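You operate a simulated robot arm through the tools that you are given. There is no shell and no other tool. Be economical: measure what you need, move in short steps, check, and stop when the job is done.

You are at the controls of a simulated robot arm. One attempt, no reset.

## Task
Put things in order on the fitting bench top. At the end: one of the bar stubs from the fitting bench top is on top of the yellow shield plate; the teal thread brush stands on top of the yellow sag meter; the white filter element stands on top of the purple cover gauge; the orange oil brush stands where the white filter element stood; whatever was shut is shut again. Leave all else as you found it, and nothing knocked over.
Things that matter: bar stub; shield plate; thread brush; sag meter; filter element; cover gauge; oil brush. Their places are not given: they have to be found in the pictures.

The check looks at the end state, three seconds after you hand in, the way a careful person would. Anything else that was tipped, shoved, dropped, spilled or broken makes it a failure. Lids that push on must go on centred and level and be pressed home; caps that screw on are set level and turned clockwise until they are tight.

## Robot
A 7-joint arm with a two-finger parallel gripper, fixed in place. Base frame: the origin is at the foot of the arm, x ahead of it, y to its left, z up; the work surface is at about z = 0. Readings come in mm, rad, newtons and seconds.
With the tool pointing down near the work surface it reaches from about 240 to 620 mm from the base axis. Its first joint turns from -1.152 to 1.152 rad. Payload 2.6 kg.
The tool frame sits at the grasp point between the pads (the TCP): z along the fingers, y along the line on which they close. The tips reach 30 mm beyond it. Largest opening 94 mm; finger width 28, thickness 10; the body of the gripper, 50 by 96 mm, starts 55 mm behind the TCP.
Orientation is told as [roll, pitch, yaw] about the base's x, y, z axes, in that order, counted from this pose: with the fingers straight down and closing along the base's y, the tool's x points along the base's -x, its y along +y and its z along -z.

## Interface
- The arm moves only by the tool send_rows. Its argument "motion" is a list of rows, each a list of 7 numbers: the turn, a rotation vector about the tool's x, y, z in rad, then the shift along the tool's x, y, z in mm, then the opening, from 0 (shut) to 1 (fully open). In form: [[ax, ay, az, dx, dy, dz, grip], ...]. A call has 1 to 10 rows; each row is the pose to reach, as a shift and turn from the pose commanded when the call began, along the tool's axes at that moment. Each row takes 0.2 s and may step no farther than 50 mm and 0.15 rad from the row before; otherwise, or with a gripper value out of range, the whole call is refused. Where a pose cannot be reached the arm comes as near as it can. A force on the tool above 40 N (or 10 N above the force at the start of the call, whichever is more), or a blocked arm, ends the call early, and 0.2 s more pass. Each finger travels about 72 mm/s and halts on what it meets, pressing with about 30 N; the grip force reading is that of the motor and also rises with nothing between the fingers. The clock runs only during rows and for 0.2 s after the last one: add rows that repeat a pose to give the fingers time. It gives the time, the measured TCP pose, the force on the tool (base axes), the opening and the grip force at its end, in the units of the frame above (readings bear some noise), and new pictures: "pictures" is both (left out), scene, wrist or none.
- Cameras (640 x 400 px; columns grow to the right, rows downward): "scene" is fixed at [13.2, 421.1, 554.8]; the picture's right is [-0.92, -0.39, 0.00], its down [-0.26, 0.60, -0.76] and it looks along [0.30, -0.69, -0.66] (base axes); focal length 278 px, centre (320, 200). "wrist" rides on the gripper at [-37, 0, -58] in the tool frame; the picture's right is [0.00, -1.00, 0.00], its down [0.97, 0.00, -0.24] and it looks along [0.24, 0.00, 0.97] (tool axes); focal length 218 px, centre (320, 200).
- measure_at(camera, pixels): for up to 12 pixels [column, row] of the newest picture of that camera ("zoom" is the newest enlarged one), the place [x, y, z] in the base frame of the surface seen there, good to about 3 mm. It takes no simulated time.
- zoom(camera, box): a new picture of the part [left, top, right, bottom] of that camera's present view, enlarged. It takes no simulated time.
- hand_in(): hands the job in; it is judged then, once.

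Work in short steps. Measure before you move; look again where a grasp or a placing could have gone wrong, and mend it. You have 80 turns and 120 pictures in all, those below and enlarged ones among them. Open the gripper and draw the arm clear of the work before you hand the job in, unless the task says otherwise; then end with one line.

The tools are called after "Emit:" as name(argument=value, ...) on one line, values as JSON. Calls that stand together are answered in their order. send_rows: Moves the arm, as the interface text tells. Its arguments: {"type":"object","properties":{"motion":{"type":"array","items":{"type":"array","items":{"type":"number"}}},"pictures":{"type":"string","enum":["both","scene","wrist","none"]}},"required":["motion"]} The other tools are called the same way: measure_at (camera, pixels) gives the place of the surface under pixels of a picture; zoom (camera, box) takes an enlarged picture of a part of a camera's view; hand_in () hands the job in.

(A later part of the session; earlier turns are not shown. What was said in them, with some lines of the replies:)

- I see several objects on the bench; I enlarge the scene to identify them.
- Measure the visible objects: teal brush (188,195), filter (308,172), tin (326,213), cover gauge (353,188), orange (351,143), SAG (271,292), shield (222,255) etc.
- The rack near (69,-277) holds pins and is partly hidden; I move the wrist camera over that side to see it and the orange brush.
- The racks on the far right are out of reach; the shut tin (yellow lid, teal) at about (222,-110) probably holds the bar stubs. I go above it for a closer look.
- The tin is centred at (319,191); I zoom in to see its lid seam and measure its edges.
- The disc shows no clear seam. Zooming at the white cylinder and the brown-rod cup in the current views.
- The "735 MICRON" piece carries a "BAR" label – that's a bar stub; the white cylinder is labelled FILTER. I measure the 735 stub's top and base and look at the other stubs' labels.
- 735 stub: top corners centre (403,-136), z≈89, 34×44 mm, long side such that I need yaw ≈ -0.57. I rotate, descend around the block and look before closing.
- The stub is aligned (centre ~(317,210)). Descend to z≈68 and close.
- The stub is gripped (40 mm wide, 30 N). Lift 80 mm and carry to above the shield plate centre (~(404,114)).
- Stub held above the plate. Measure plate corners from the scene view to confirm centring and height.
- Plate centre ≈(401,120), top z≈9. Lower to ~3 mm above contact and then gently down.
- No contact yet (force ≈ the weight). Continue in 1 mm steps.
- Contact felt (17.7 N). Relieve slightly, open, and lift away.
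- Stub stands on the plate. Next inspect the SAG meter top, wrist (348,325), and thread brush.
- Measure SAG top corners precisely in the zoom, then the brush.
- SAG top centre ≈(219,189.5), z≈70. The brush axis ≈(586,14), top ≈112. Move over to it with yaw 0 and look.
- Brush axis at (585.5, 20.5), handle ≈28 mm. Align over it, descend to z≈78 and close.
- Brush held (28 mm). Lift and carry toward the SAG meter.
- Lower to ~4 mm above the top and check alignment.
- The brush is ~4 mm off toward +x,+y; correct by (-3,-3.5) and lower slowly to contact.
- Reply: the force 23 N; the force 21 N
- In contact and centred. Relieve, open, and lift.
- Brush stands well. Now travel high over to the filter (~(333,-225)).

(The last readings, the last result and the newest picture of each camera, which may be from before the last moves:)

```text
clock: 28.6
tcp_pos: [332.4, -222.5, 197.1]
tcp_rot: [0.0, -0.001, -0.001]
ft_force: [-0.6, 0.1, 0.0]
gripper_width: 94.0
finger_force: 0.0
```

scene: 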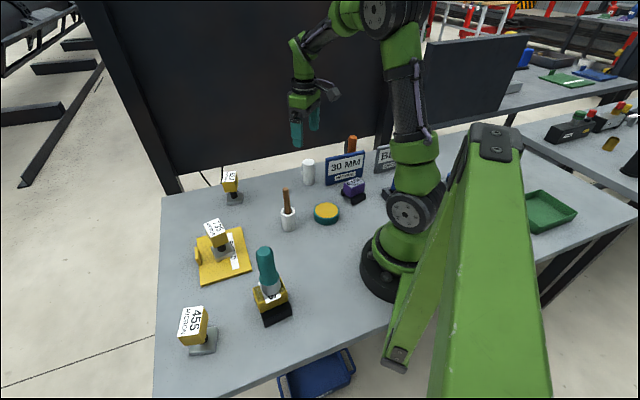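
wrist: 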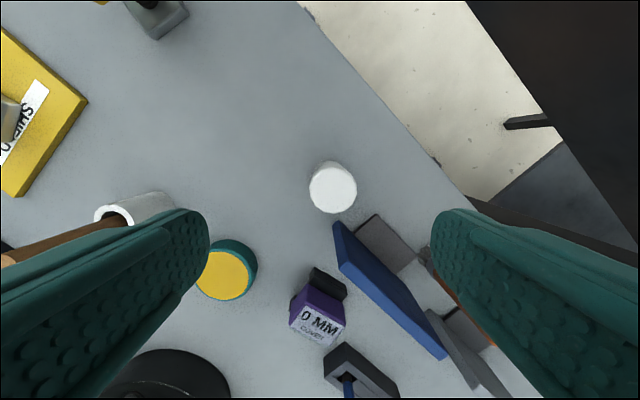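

Emit:
measure_at(camera="wrist", pixels=[[333, 190], [312, 190], [354, 190], [333, 168], [333, 210], [340, 228], [338, 245], [440, 352], [375, 222], [415, 255], [321, 323], [330, 170]])

Emit:
zoom(camera="wrist", box=[270, 150, 470, 370])

Emit:
zoom(camera="scene", box=[290, 130, 390, 210])

```text
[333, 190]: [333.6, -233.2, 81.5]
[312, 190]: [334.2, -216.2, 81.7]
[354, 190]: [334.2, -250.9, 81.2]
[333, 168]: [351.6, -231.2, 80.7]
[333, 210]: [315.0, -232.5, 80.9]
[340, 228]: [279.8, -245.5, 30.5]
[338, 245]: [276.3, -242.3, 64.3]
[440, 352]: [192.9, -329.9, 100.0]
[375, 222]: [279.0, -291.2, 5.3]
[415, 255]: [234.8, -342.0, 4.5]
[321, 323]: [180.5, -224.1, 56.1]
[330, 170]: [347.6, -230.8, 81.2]
```

```text
1.82 times, centred on (370, 260) of wrist
```

zoom: 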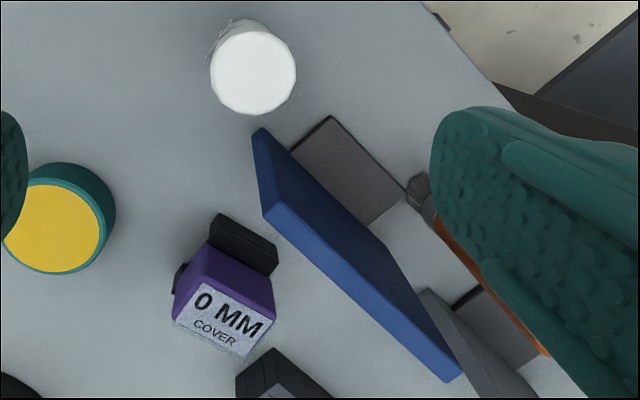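

```text
5.00 times, centred on (340, 170) of scene
```

zoom: 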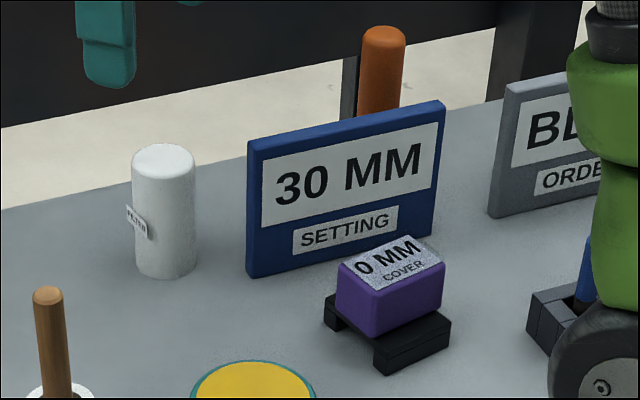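

Filter: centre (333.5,-233), Ø≈36, top 81. Measure the label's side and the gauge's top corners.

Emit:
measure_at(camera="zoom", pixels=[[129, 213], [138, 222], [147, 232], [344, 265], [410, 238], [441, 260], [376, 287], [390, 262], [330, 305], [160, 250], [400, 350]])

```text
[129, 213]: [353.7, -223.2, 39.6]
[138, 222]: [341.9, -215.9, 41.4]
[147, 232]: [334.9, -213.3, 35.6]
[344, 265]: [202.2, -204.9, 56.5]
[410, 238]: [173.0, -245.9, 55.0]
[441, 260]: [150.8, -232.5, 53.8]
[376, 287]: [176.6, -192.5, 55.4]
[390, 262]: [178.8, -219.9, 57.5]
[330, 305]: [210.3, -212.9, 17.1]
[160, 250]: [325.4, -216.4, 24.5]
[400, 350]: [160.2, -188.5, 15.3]
```

Label faces (0.45,0.89), so I grip with yaw ≈ +0.95 to clear it. Rotate over the filter and go down to z≈130 first.

Emit:
send_rows(motion=[[0, 0, -0.14, -1, -5, 5, 1], [0, 0, -0.28, -1, -10.5, 15, 1], [0, 0, -0.42, -1, -10.5, 25, 1], [0, 0, -0.56, -1, -10.5, 35, 1], [0, 0, -0.7, -1, -10.5, 45, 1], [0, 0, -0.83, -1, -10.5, 55, 1], [0, 0, -0.95, -1, -10.5, 67, 1], [0, 0, -0.95, -1, -10.5, 67, 1]])

```text
clock: 30.4
tcp_pos: [331.2, -230.7, 128.1]
tcp_rot: [0.0, 0.001, 0.952]
ft_force: [-0.6, 0.9, -0.1]
gripper_width: 94.0
finger_force: 0.2
```

scene: 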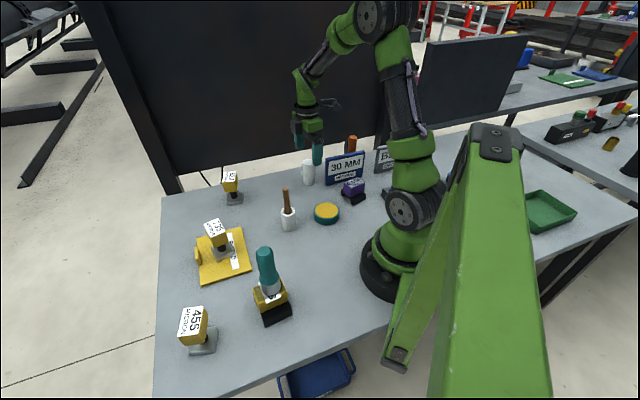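
wrist: 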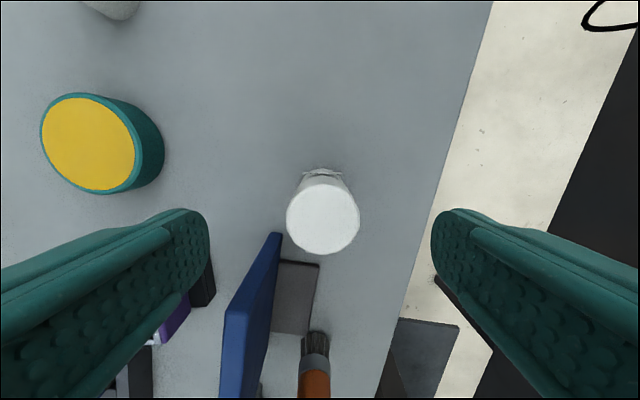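

Clear of the sign; label faces image-top. Descend to z≈60 and close.

Emit:
send_rows(motion=[[0, 0, 0, 0.5, -2, 25, 1], [0, 0, 0, 0.5, -2, 50, 1], [0, 0, 0, 0.5, -2, 68, 1], [0, 0, 0, 0.5, -2, 68, 0.6], [0, 0, 0, 0.5, -2, 68, 0.2], [0, 0, 0, 0.5, -2, 68, 0.2], [0, 0, 0, 0.5, -2, 68, 0.2], [0, 0, 0, 0.5, -2, 68, 0.2]])

```text
clock: 32.2
tcp_pos: [333.3, -234.7, 59.6]
tcp_rot: [0.001, 0.001, 0.95]
ft_force: [0.5, 0.6, 0.1]
gripper_width: 38.7
finger_force: 30.6
```

scene: 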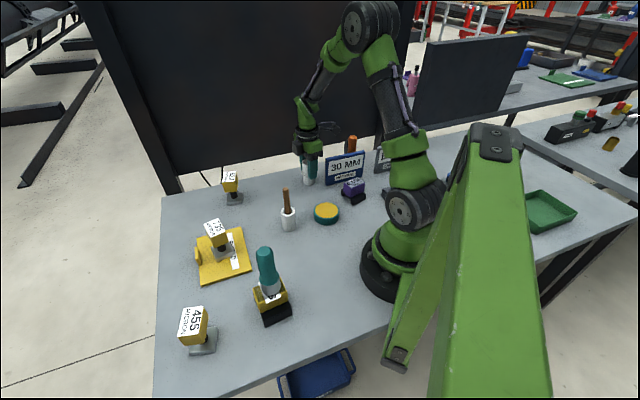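
wrist: 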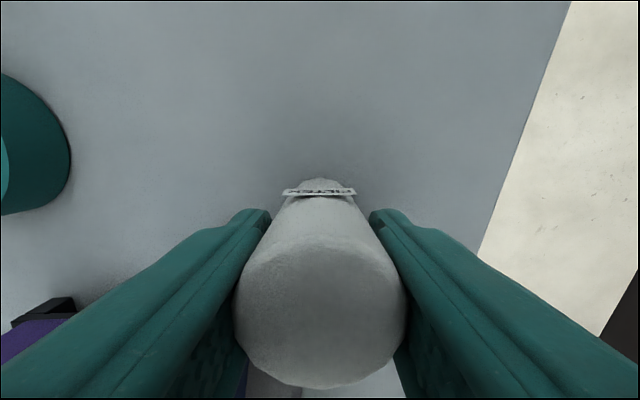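

Filter gripped. Lift and carry to above the cover gauge (176,-219).

Emit:
send_rows(motion=[[0, 0, 0, 0, 0, -40, 0.2], [0, 0, 0, 0, 0, -80, 0.2], [0, 0, 0, 0, 0, -115, 0.2], [0, 0, 0.14, 20, 34, -115, 0.2], [0, 0, 0.28, 40, 68, -115, 0.2], [0, 0, 0.42, 60, 103, -115, 0.2], [0, 0, 0.55, 79, 136.6, -115, 0.2], [0, 0, 0.55, 79, 136.6, -115, 0.2]])

Emit:
zoom(camera="scene", box=[310, 130, 410, 210])

```text
clock: 34.0
tcp_pos: [179.0, -219.9, 174.9]
tcp_rot: [-0.001, 0.0, 0.398]
ft_force: [0.6, 0.4, 0.3]
gripper_width: 38.7
finger_force: 30.3
```

scene: 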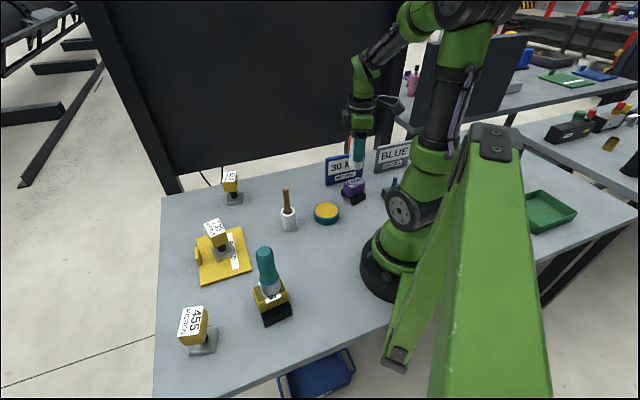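
wrist: 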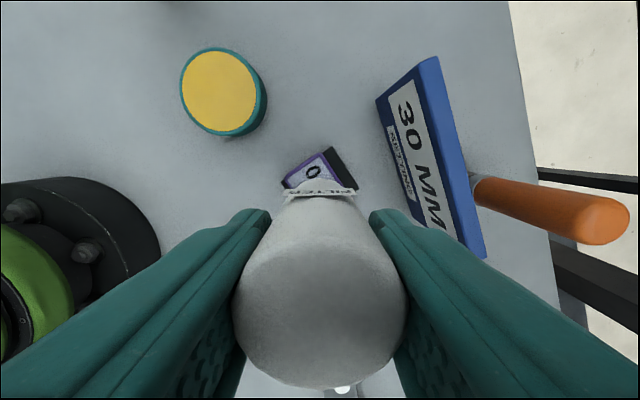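

```text
5.00 times, centred on (360, 170) of scene
```

zoom: 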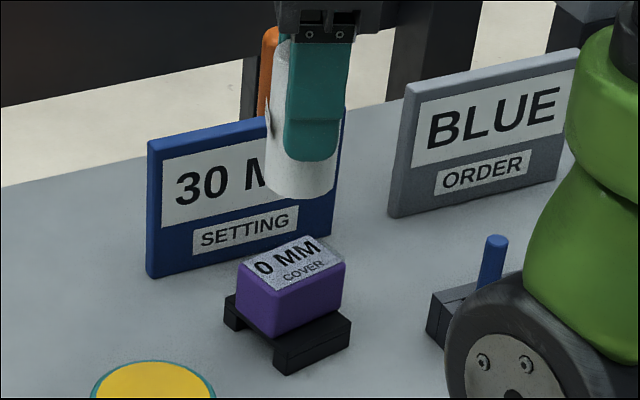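

Re-measure the gauge's top in this clear view before lowering.

Emit:
measure_at(camera="zoom", pixels=[[291, 263], [244, 267], [308, 240], [339, 262], [274, 286], [285, 275], [300, 250]])

Emit:
send_rows(motion=[[0, 0, 0, 0, 0, 25, 0.2], [0, 0, 0, 0, 0, 50, 0.2], [0, 0, 0, 0, 0, 50, 0.2]], pictures="none")

Emit:
zoom(camera="scene", box=[310, 130, 410, 210])

Emit:
zoom(camera="wrist", box=[260, 120, 400, 240])

```text
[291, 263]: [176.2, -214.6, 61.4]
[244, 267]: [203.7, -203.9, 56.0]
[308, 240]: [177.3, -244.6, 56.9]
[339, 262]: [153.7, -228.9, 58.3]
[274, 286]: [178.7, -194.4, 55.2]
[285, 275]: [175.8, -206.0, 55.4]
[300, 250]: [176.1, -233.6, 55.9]
```

```text
clock: 34.8
tcp_pos: [177.6, -220.6, 125.0]
tcp_rot: [-0.001, -0.001, 0.4]
ft_force: [0.1, -0.1, -0.7]
gripper_width: 38.8
finger_force: 29.9
```

```text
5.00 times, centred on (360, 170) of scene
```

zoom: 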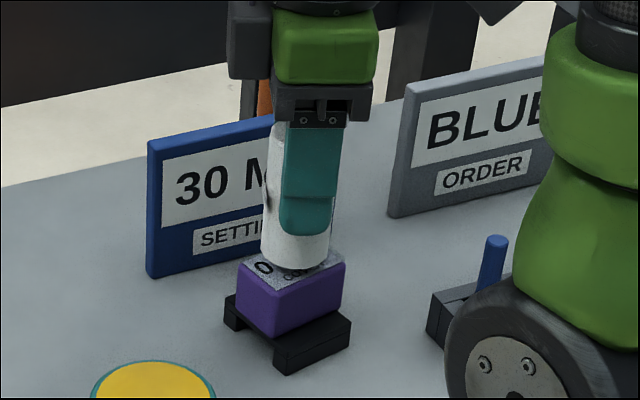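

```text
3.33 times, centred on (330, 180) of wrist
```

zoom: 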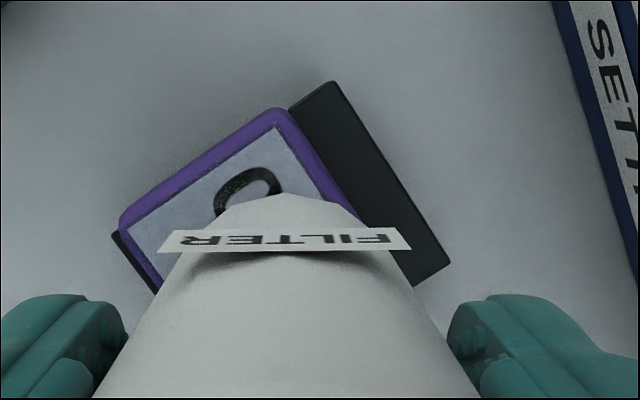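

Slight correction (+1.5,+2 mm), then lower slowly to contact at ≈z 116.

Emit:
send_rows(motion=[[0, 0, 0, -2.2, 1.2, 3, 0.2], [0, 0, 0, -2.2, 1.2, 6, 0.2], [0, 0, 0, -2.2, 1.2, 7, 0.2], [0, 0, 0, -2.2, 1.2, 8, 0.2], [0, 0, 0, -2.2, 1.2, 9, 0.2], [0, 0, 0, -2.2, 1.2, 9, 0.2]], pictures="none")

Emit:
zoom(camera="scene", box=[310, 130, 410, 210])

```text
clock: 36.2
tcp_pos: [178.6, -217.8, 117.4]
tcp_rot: [0.0, -0.002, 0.4]
ft_force: [-1.3, 5.7, 27.0]
gripper_width: 38.9
finger_force: 30.0
```

```text
5.00 times, centred on (360, 170) of scene
```

zoom: 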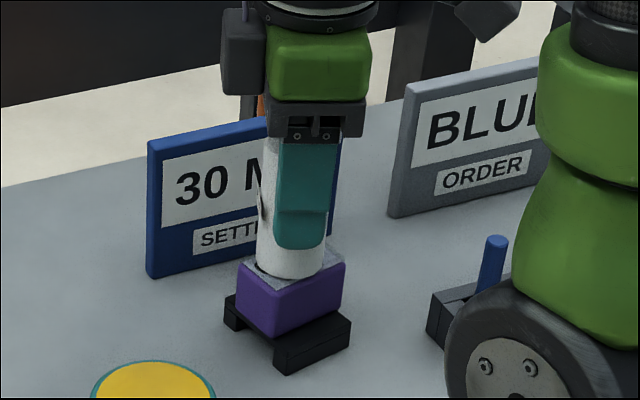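

Contact (27 N), centred. Relieve, open moderately, and lift.

Emit:
send_rows(motion=[[0, 0, 0, 0, 0, -1, 0.2], [0, 0, 0, 0, 0, -1.5, 0.2], [0, 0, 0, 0, 0, -1.5, 0.45], [0, 0, 0, 0, 0, -1.5, 0.7], [0, 0, 0, 0, 0, -1.5, 0.8], [0, 0, 0, 0, 0, -1.5, 0.8], [0, 0, 0, 0, 0, -40, 0.8], [0, 0, 0, 0, 0, -85, 0.8], [0, 0, 0, 0, 0, -130, 0.8]])

Emit:
zoom(camera="scene", box=[310, 130, 410, 210])

```text
clock: 38.2
tcp_pos: [179.6, -218.7, 246.8]
tcp_rot: [0.002, 0.0, 0.4]
ft_force: [0.0, 0.7, -0.3]
gripper_width: 75.1
finger_force: 0.1
```

scene: 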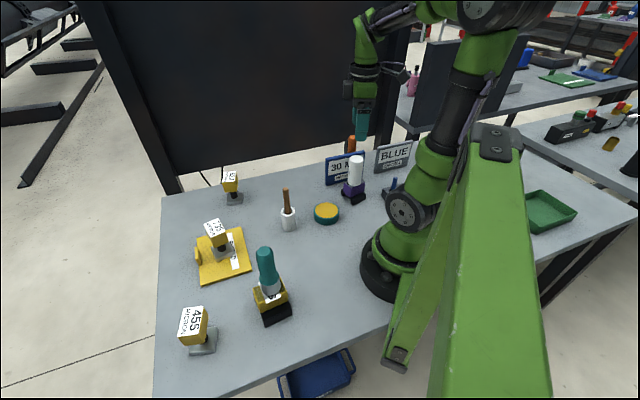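
wrist: 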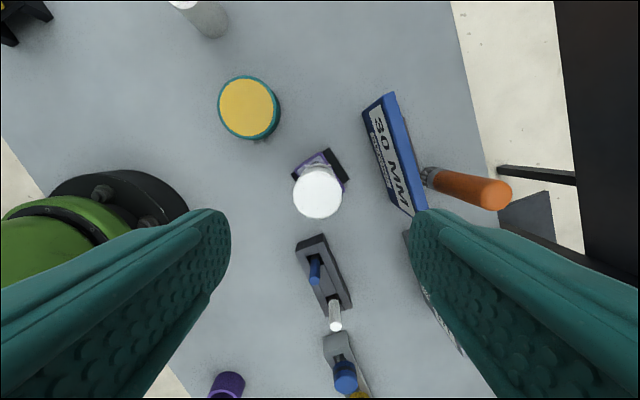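

```text
5.00 times, centred on (360, 170) of scene
```

zoom: 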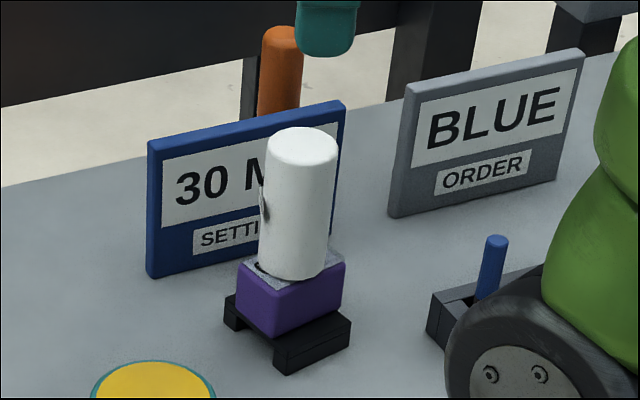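

Filter stands on the gauge. Next the orange brush behind the sign: move over (234,-350), yaw −0.78 (parallel to the sign).

Emit:
send_rows(motion=[[0, 0, 0.14, 0, -18, 0, 1], [0, 0, 0.28, 0, -36, 0, 1], [0, 0, 0.42, 0, -54, 0, 1], [0, 0, 0.56, 0, -72, 0, 1], [0, 0, 0.7, 0, -90, 0, 1], [0, 0, 0.84, 0, -108, 0, 1], [0, 0, 0.98, 1, -126, 0, 1], [0, 0, 1.1, 1, -143, 0, 1], [0, 0, 1.18, 1, -143, 10, 1], [0, 0, 1.18, 1, -143, 10, 1]])

```text
clock: 40.4
tcp_pos: [233.6, -348.4, 237.3]
tcp_rot: [0.002, -0.001, -0.782]
ft_force: [-0.3, 0.2, 0.0]
gripper_width: 94.1
finger_force: 0.1
```

scene: 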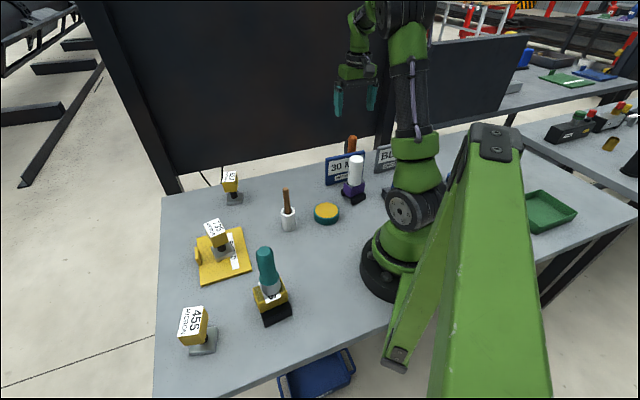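
wrist: 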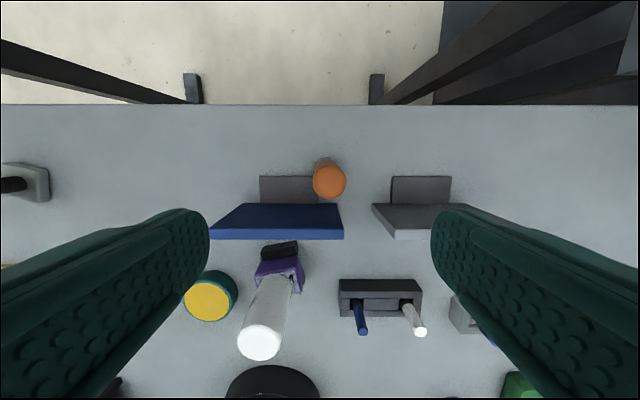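

Emit:
zoom(camera="wrist", box=[210, 130, 470, 260])

Emit:
measure_at(camera="wrist", pixels=[[329, 182], [318, 182], [341, 182], [329, 170], [329, 194], [325, 160], [260, 178], [260, 200], [393, 180], [340, 236], [215, 236], [390, 234]])

```text
2.46 times, centred on (340, 195) of wrist
```

zoom: 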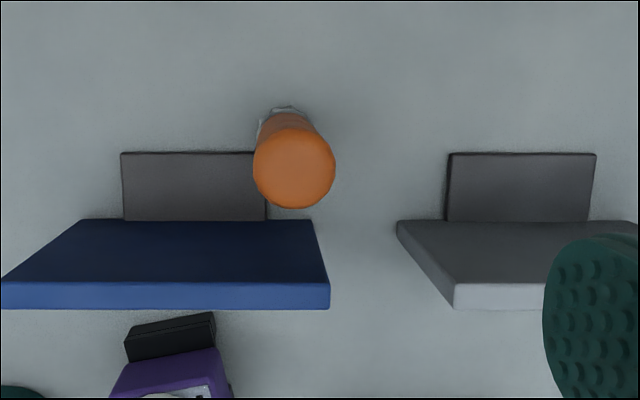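

```text
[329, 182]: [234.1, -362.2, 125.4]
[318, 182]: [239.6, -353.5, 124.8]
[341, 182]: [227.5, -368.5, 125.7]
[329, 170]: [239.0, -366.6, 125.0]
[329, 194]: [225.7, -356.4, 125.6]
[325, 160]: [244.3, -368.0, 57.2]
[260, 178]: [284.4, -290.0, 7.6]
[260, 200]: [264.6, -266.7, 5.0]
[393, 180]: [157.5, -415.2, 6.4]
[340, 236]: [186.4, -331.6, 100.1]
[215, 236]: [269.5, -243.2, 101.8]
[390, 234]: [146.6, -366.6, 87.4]
```

Orange brush axis at (233.5,-361), top 125, well clear (44 mm) of the sign back. Shift, descend to z≈90, close.

Emit:
send_rows(motion=[[0, 0, 0, -8.9, -8.9, 0, 1], [0, 0, 0, -8.9, -8.9, 40, 1], [0, 0, 0, -8.9, -8.9, 80, 1], [0, 0, 0, -8.9, -8.9, 115, 1], [0, 0, 0, -8.9, -8.9, 147, 1], [0, 0, 0, -8.9, -8.9, 147, 1]])

```text
clock: 41.8
tcp_pos: [233.8, -362.6, 89.3]
tcp_rot: [0.001, 0.0, -0.78]
ft_force: [-0.1, 0.4, -0.5]
gripper_width: 94.0
finger_force: 0.2
```

scene: 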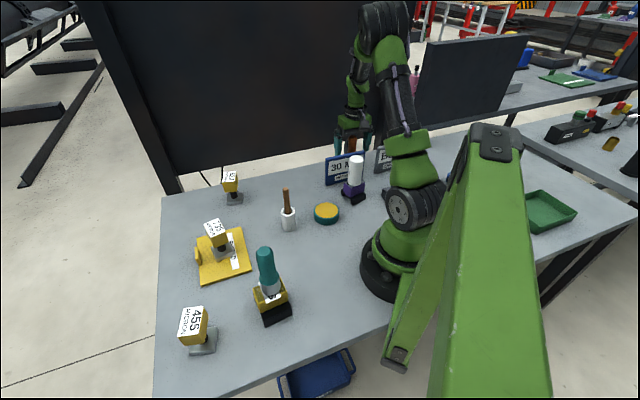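
wrist: 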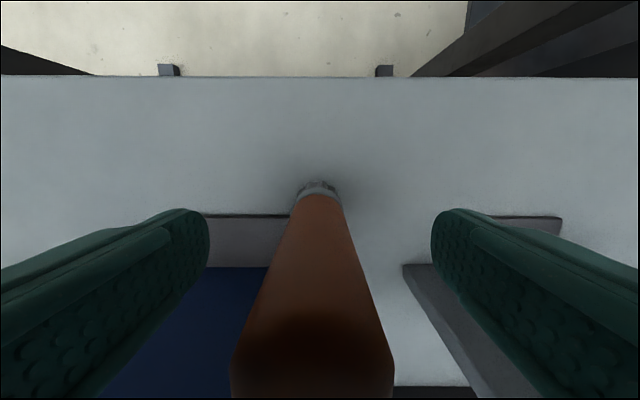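

Centred. Close on the handle.

Emit:
send_rows(motion=[[0, 0, 0, 0, 1, 0, 0.6], [0, 0, 0, 0, 1, 0, 0.3], [0, 0, 0, 0, 1, 0, 0.1], [0, 0, 0, 0, 1, 0, 0.1], [0, 0, 0, 0, 1, 0, 0.1], [0, 0, 0, 0, 1, 0, 0.1]], pictures="wrist")

```text
clock: 43.2
tcp_pos: [231.7, -361.9, 90.9]
tcp_rot: [-0.001, -0.001, -0.78]
ft_force: [0.4, 0.3, -0.3]
gripper_width: 26.7
finger_force: 29.5
```

wrist: 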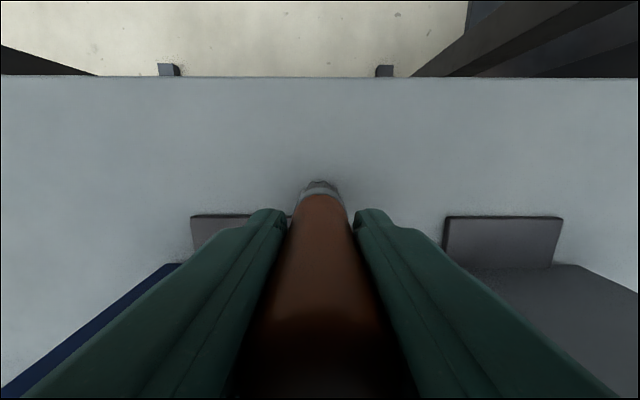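

Gripped (26.7 mm). Lift well above the sign and carry to (333.4,-234).

Emit:
send_rows(motion=[[0, 0, 0, 0, 0, -40, 0.1], [0, 0, 0, 0, 0, -80, 0.1], [0, 0, 0, 0, 0, -120, 0.1], [0, 0, 0, 4.5, 40, -122, 0.1], [0, 0, 0, 9, 81, -122, 0.1], [0, 0, 0, 13.5, 122, -122, 0.1], [0, 0, 0, 18.2, 162.4, -122, 0.1], [0, 0, 0, 18.2, 162.4, -80, 0.1], [0, 0, 0, 18.2, 162.4, -40, 0.1], [0, 0, 0, 18.2, 162.4, -15, 0.1]])

Emit:
zoom(camera="scene", box=[270, 120, 390, 210])

```text
clock: 45.4
tcp_pos: [334.8, -232.4, 106.4]
tcp_rot: [0.0, -0.001, -0.783]
ft_force: [0.8, -0.2, -0.6]
gripper_width: 26.7
finger_force: 30.1
```

scene: 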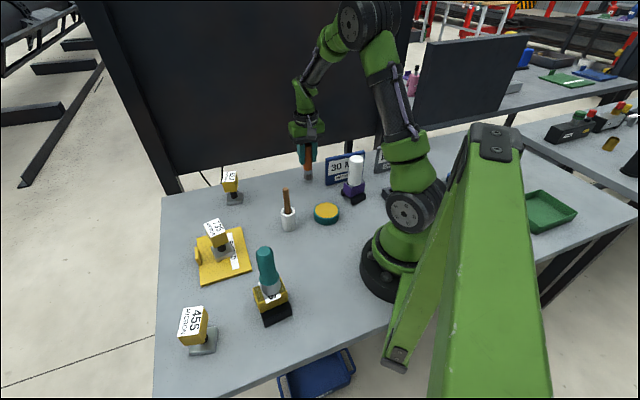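
wrist: 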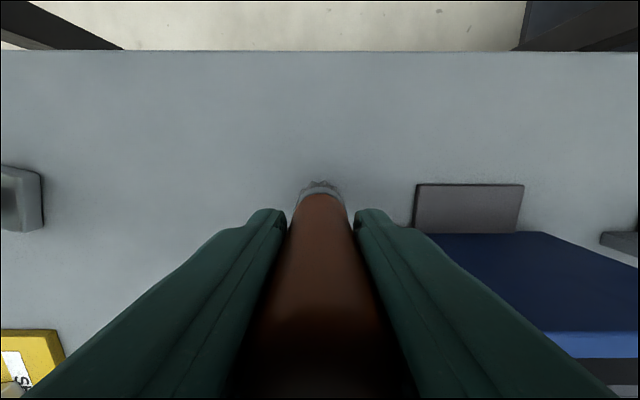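

```text
4.44 times, centred on (330, 165) of scene
```

zoom: 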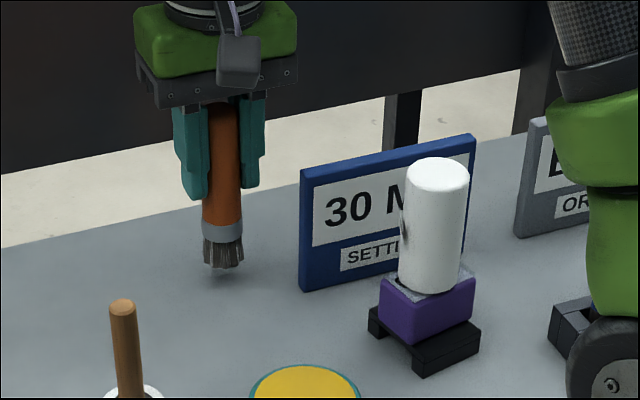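

Lower to the table with fine final steps.

Emit:
send_rows(motion=[[0, 0, 0, 0, -1, 7, 0.1], [0, 0, 0, 0, -1, 13, 0.1], [0, 0, 0, 0, -1, 14, 0.1], [0, 0, 0, 0, -1, 15, 0.1], [0, 0, 0, 0, -1, 15, 0.1]], pictures="none")

Emit:
send_rows(motion=[[0, 0, 0, 0, 0, 1, 0.1], [0, 0, 0, 0, 0, 1, 0.1]], pictures="none")

```text
clock: 46.6
tcp_pos: [334.2, -234.0, 89.9]
tcp_rot: [-0.001, 0.0, -0.779]
ft_force: [-0.7, 0.9, 1.9]
gripper_width: 26.4
finger_force: 30.2
```

```text
clock: 47.2
tcp_pos: [334.7, -234.0, 90.1]
tcp_rot: [0.0, -0.001, -0.782]
ft_force: [-4.3, 3.3, 18.3]
gripper_width: 26.8
finger_force: 30.0
```

Contact. Relieve 0.9 mm, open, and lift.

Emit:
send_rows(motion=[[0, 0, 0, 0, 0, -0.9, 0.1], [0, 0, 0, 0, 0, -0.9, 0.1], [0, 0, 0, 0, 0, -0.9, 0.3], [0, 0, 0, 0, 0, -0.9, 0.5], [0, 0, 0, 0, 0, -0.9, 0.65], [0, 0, 0, 0, 0, -0.9, 0.65], [0, 0, 0, 0, 0, -45, 0.65], [0, 0, 0, 0, 0, -90, 0.65], [0, 0, 0, 0, 0, -135, 0.65], [0, 0, 0, 0, 0, -180, 0.65]])

Emit:
zoom(camera="scene", box=[160, 110, 420, 280])

```text
clock: 49.4
tcp_pos: [334.0, -231.3, 272.0]
tcp_rot: [0.0, 0.0, -0.781]
ft_force: [0.1, 1.2, 0.0]
gripper_width: 61.1
finger_force: 0.1
```

scene: 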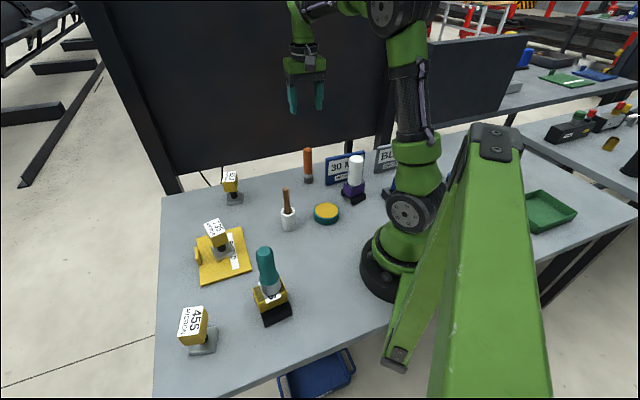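
wrist: 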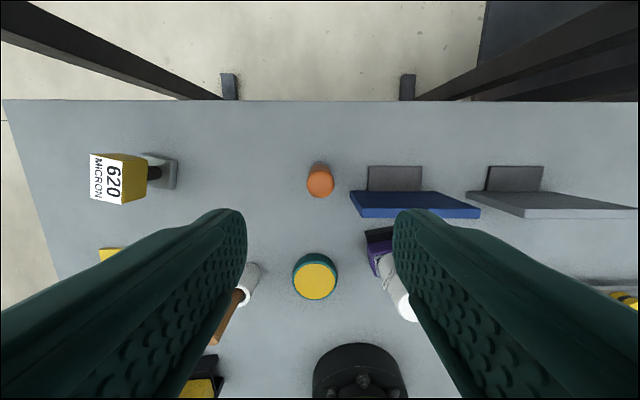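

```text
2.35 times, centred on (290, 195) of scene
```

zoom: 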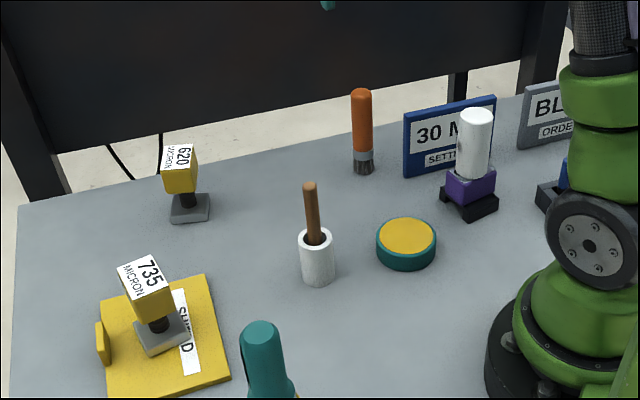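

All the pieces stand in their places, nothing else was disturbed, and the gripper is open and clear at z≈272. Handing in.

Emit:
hand_in()

```text
The job is handed in.
```

The job is handed in. The 735 bar stub is on the shield plate, the thread brush on the sag meter, the filter element on the cover gauge, and the oil brush where the filter stood. I never needed to open anything, so there was nothing to shut again.
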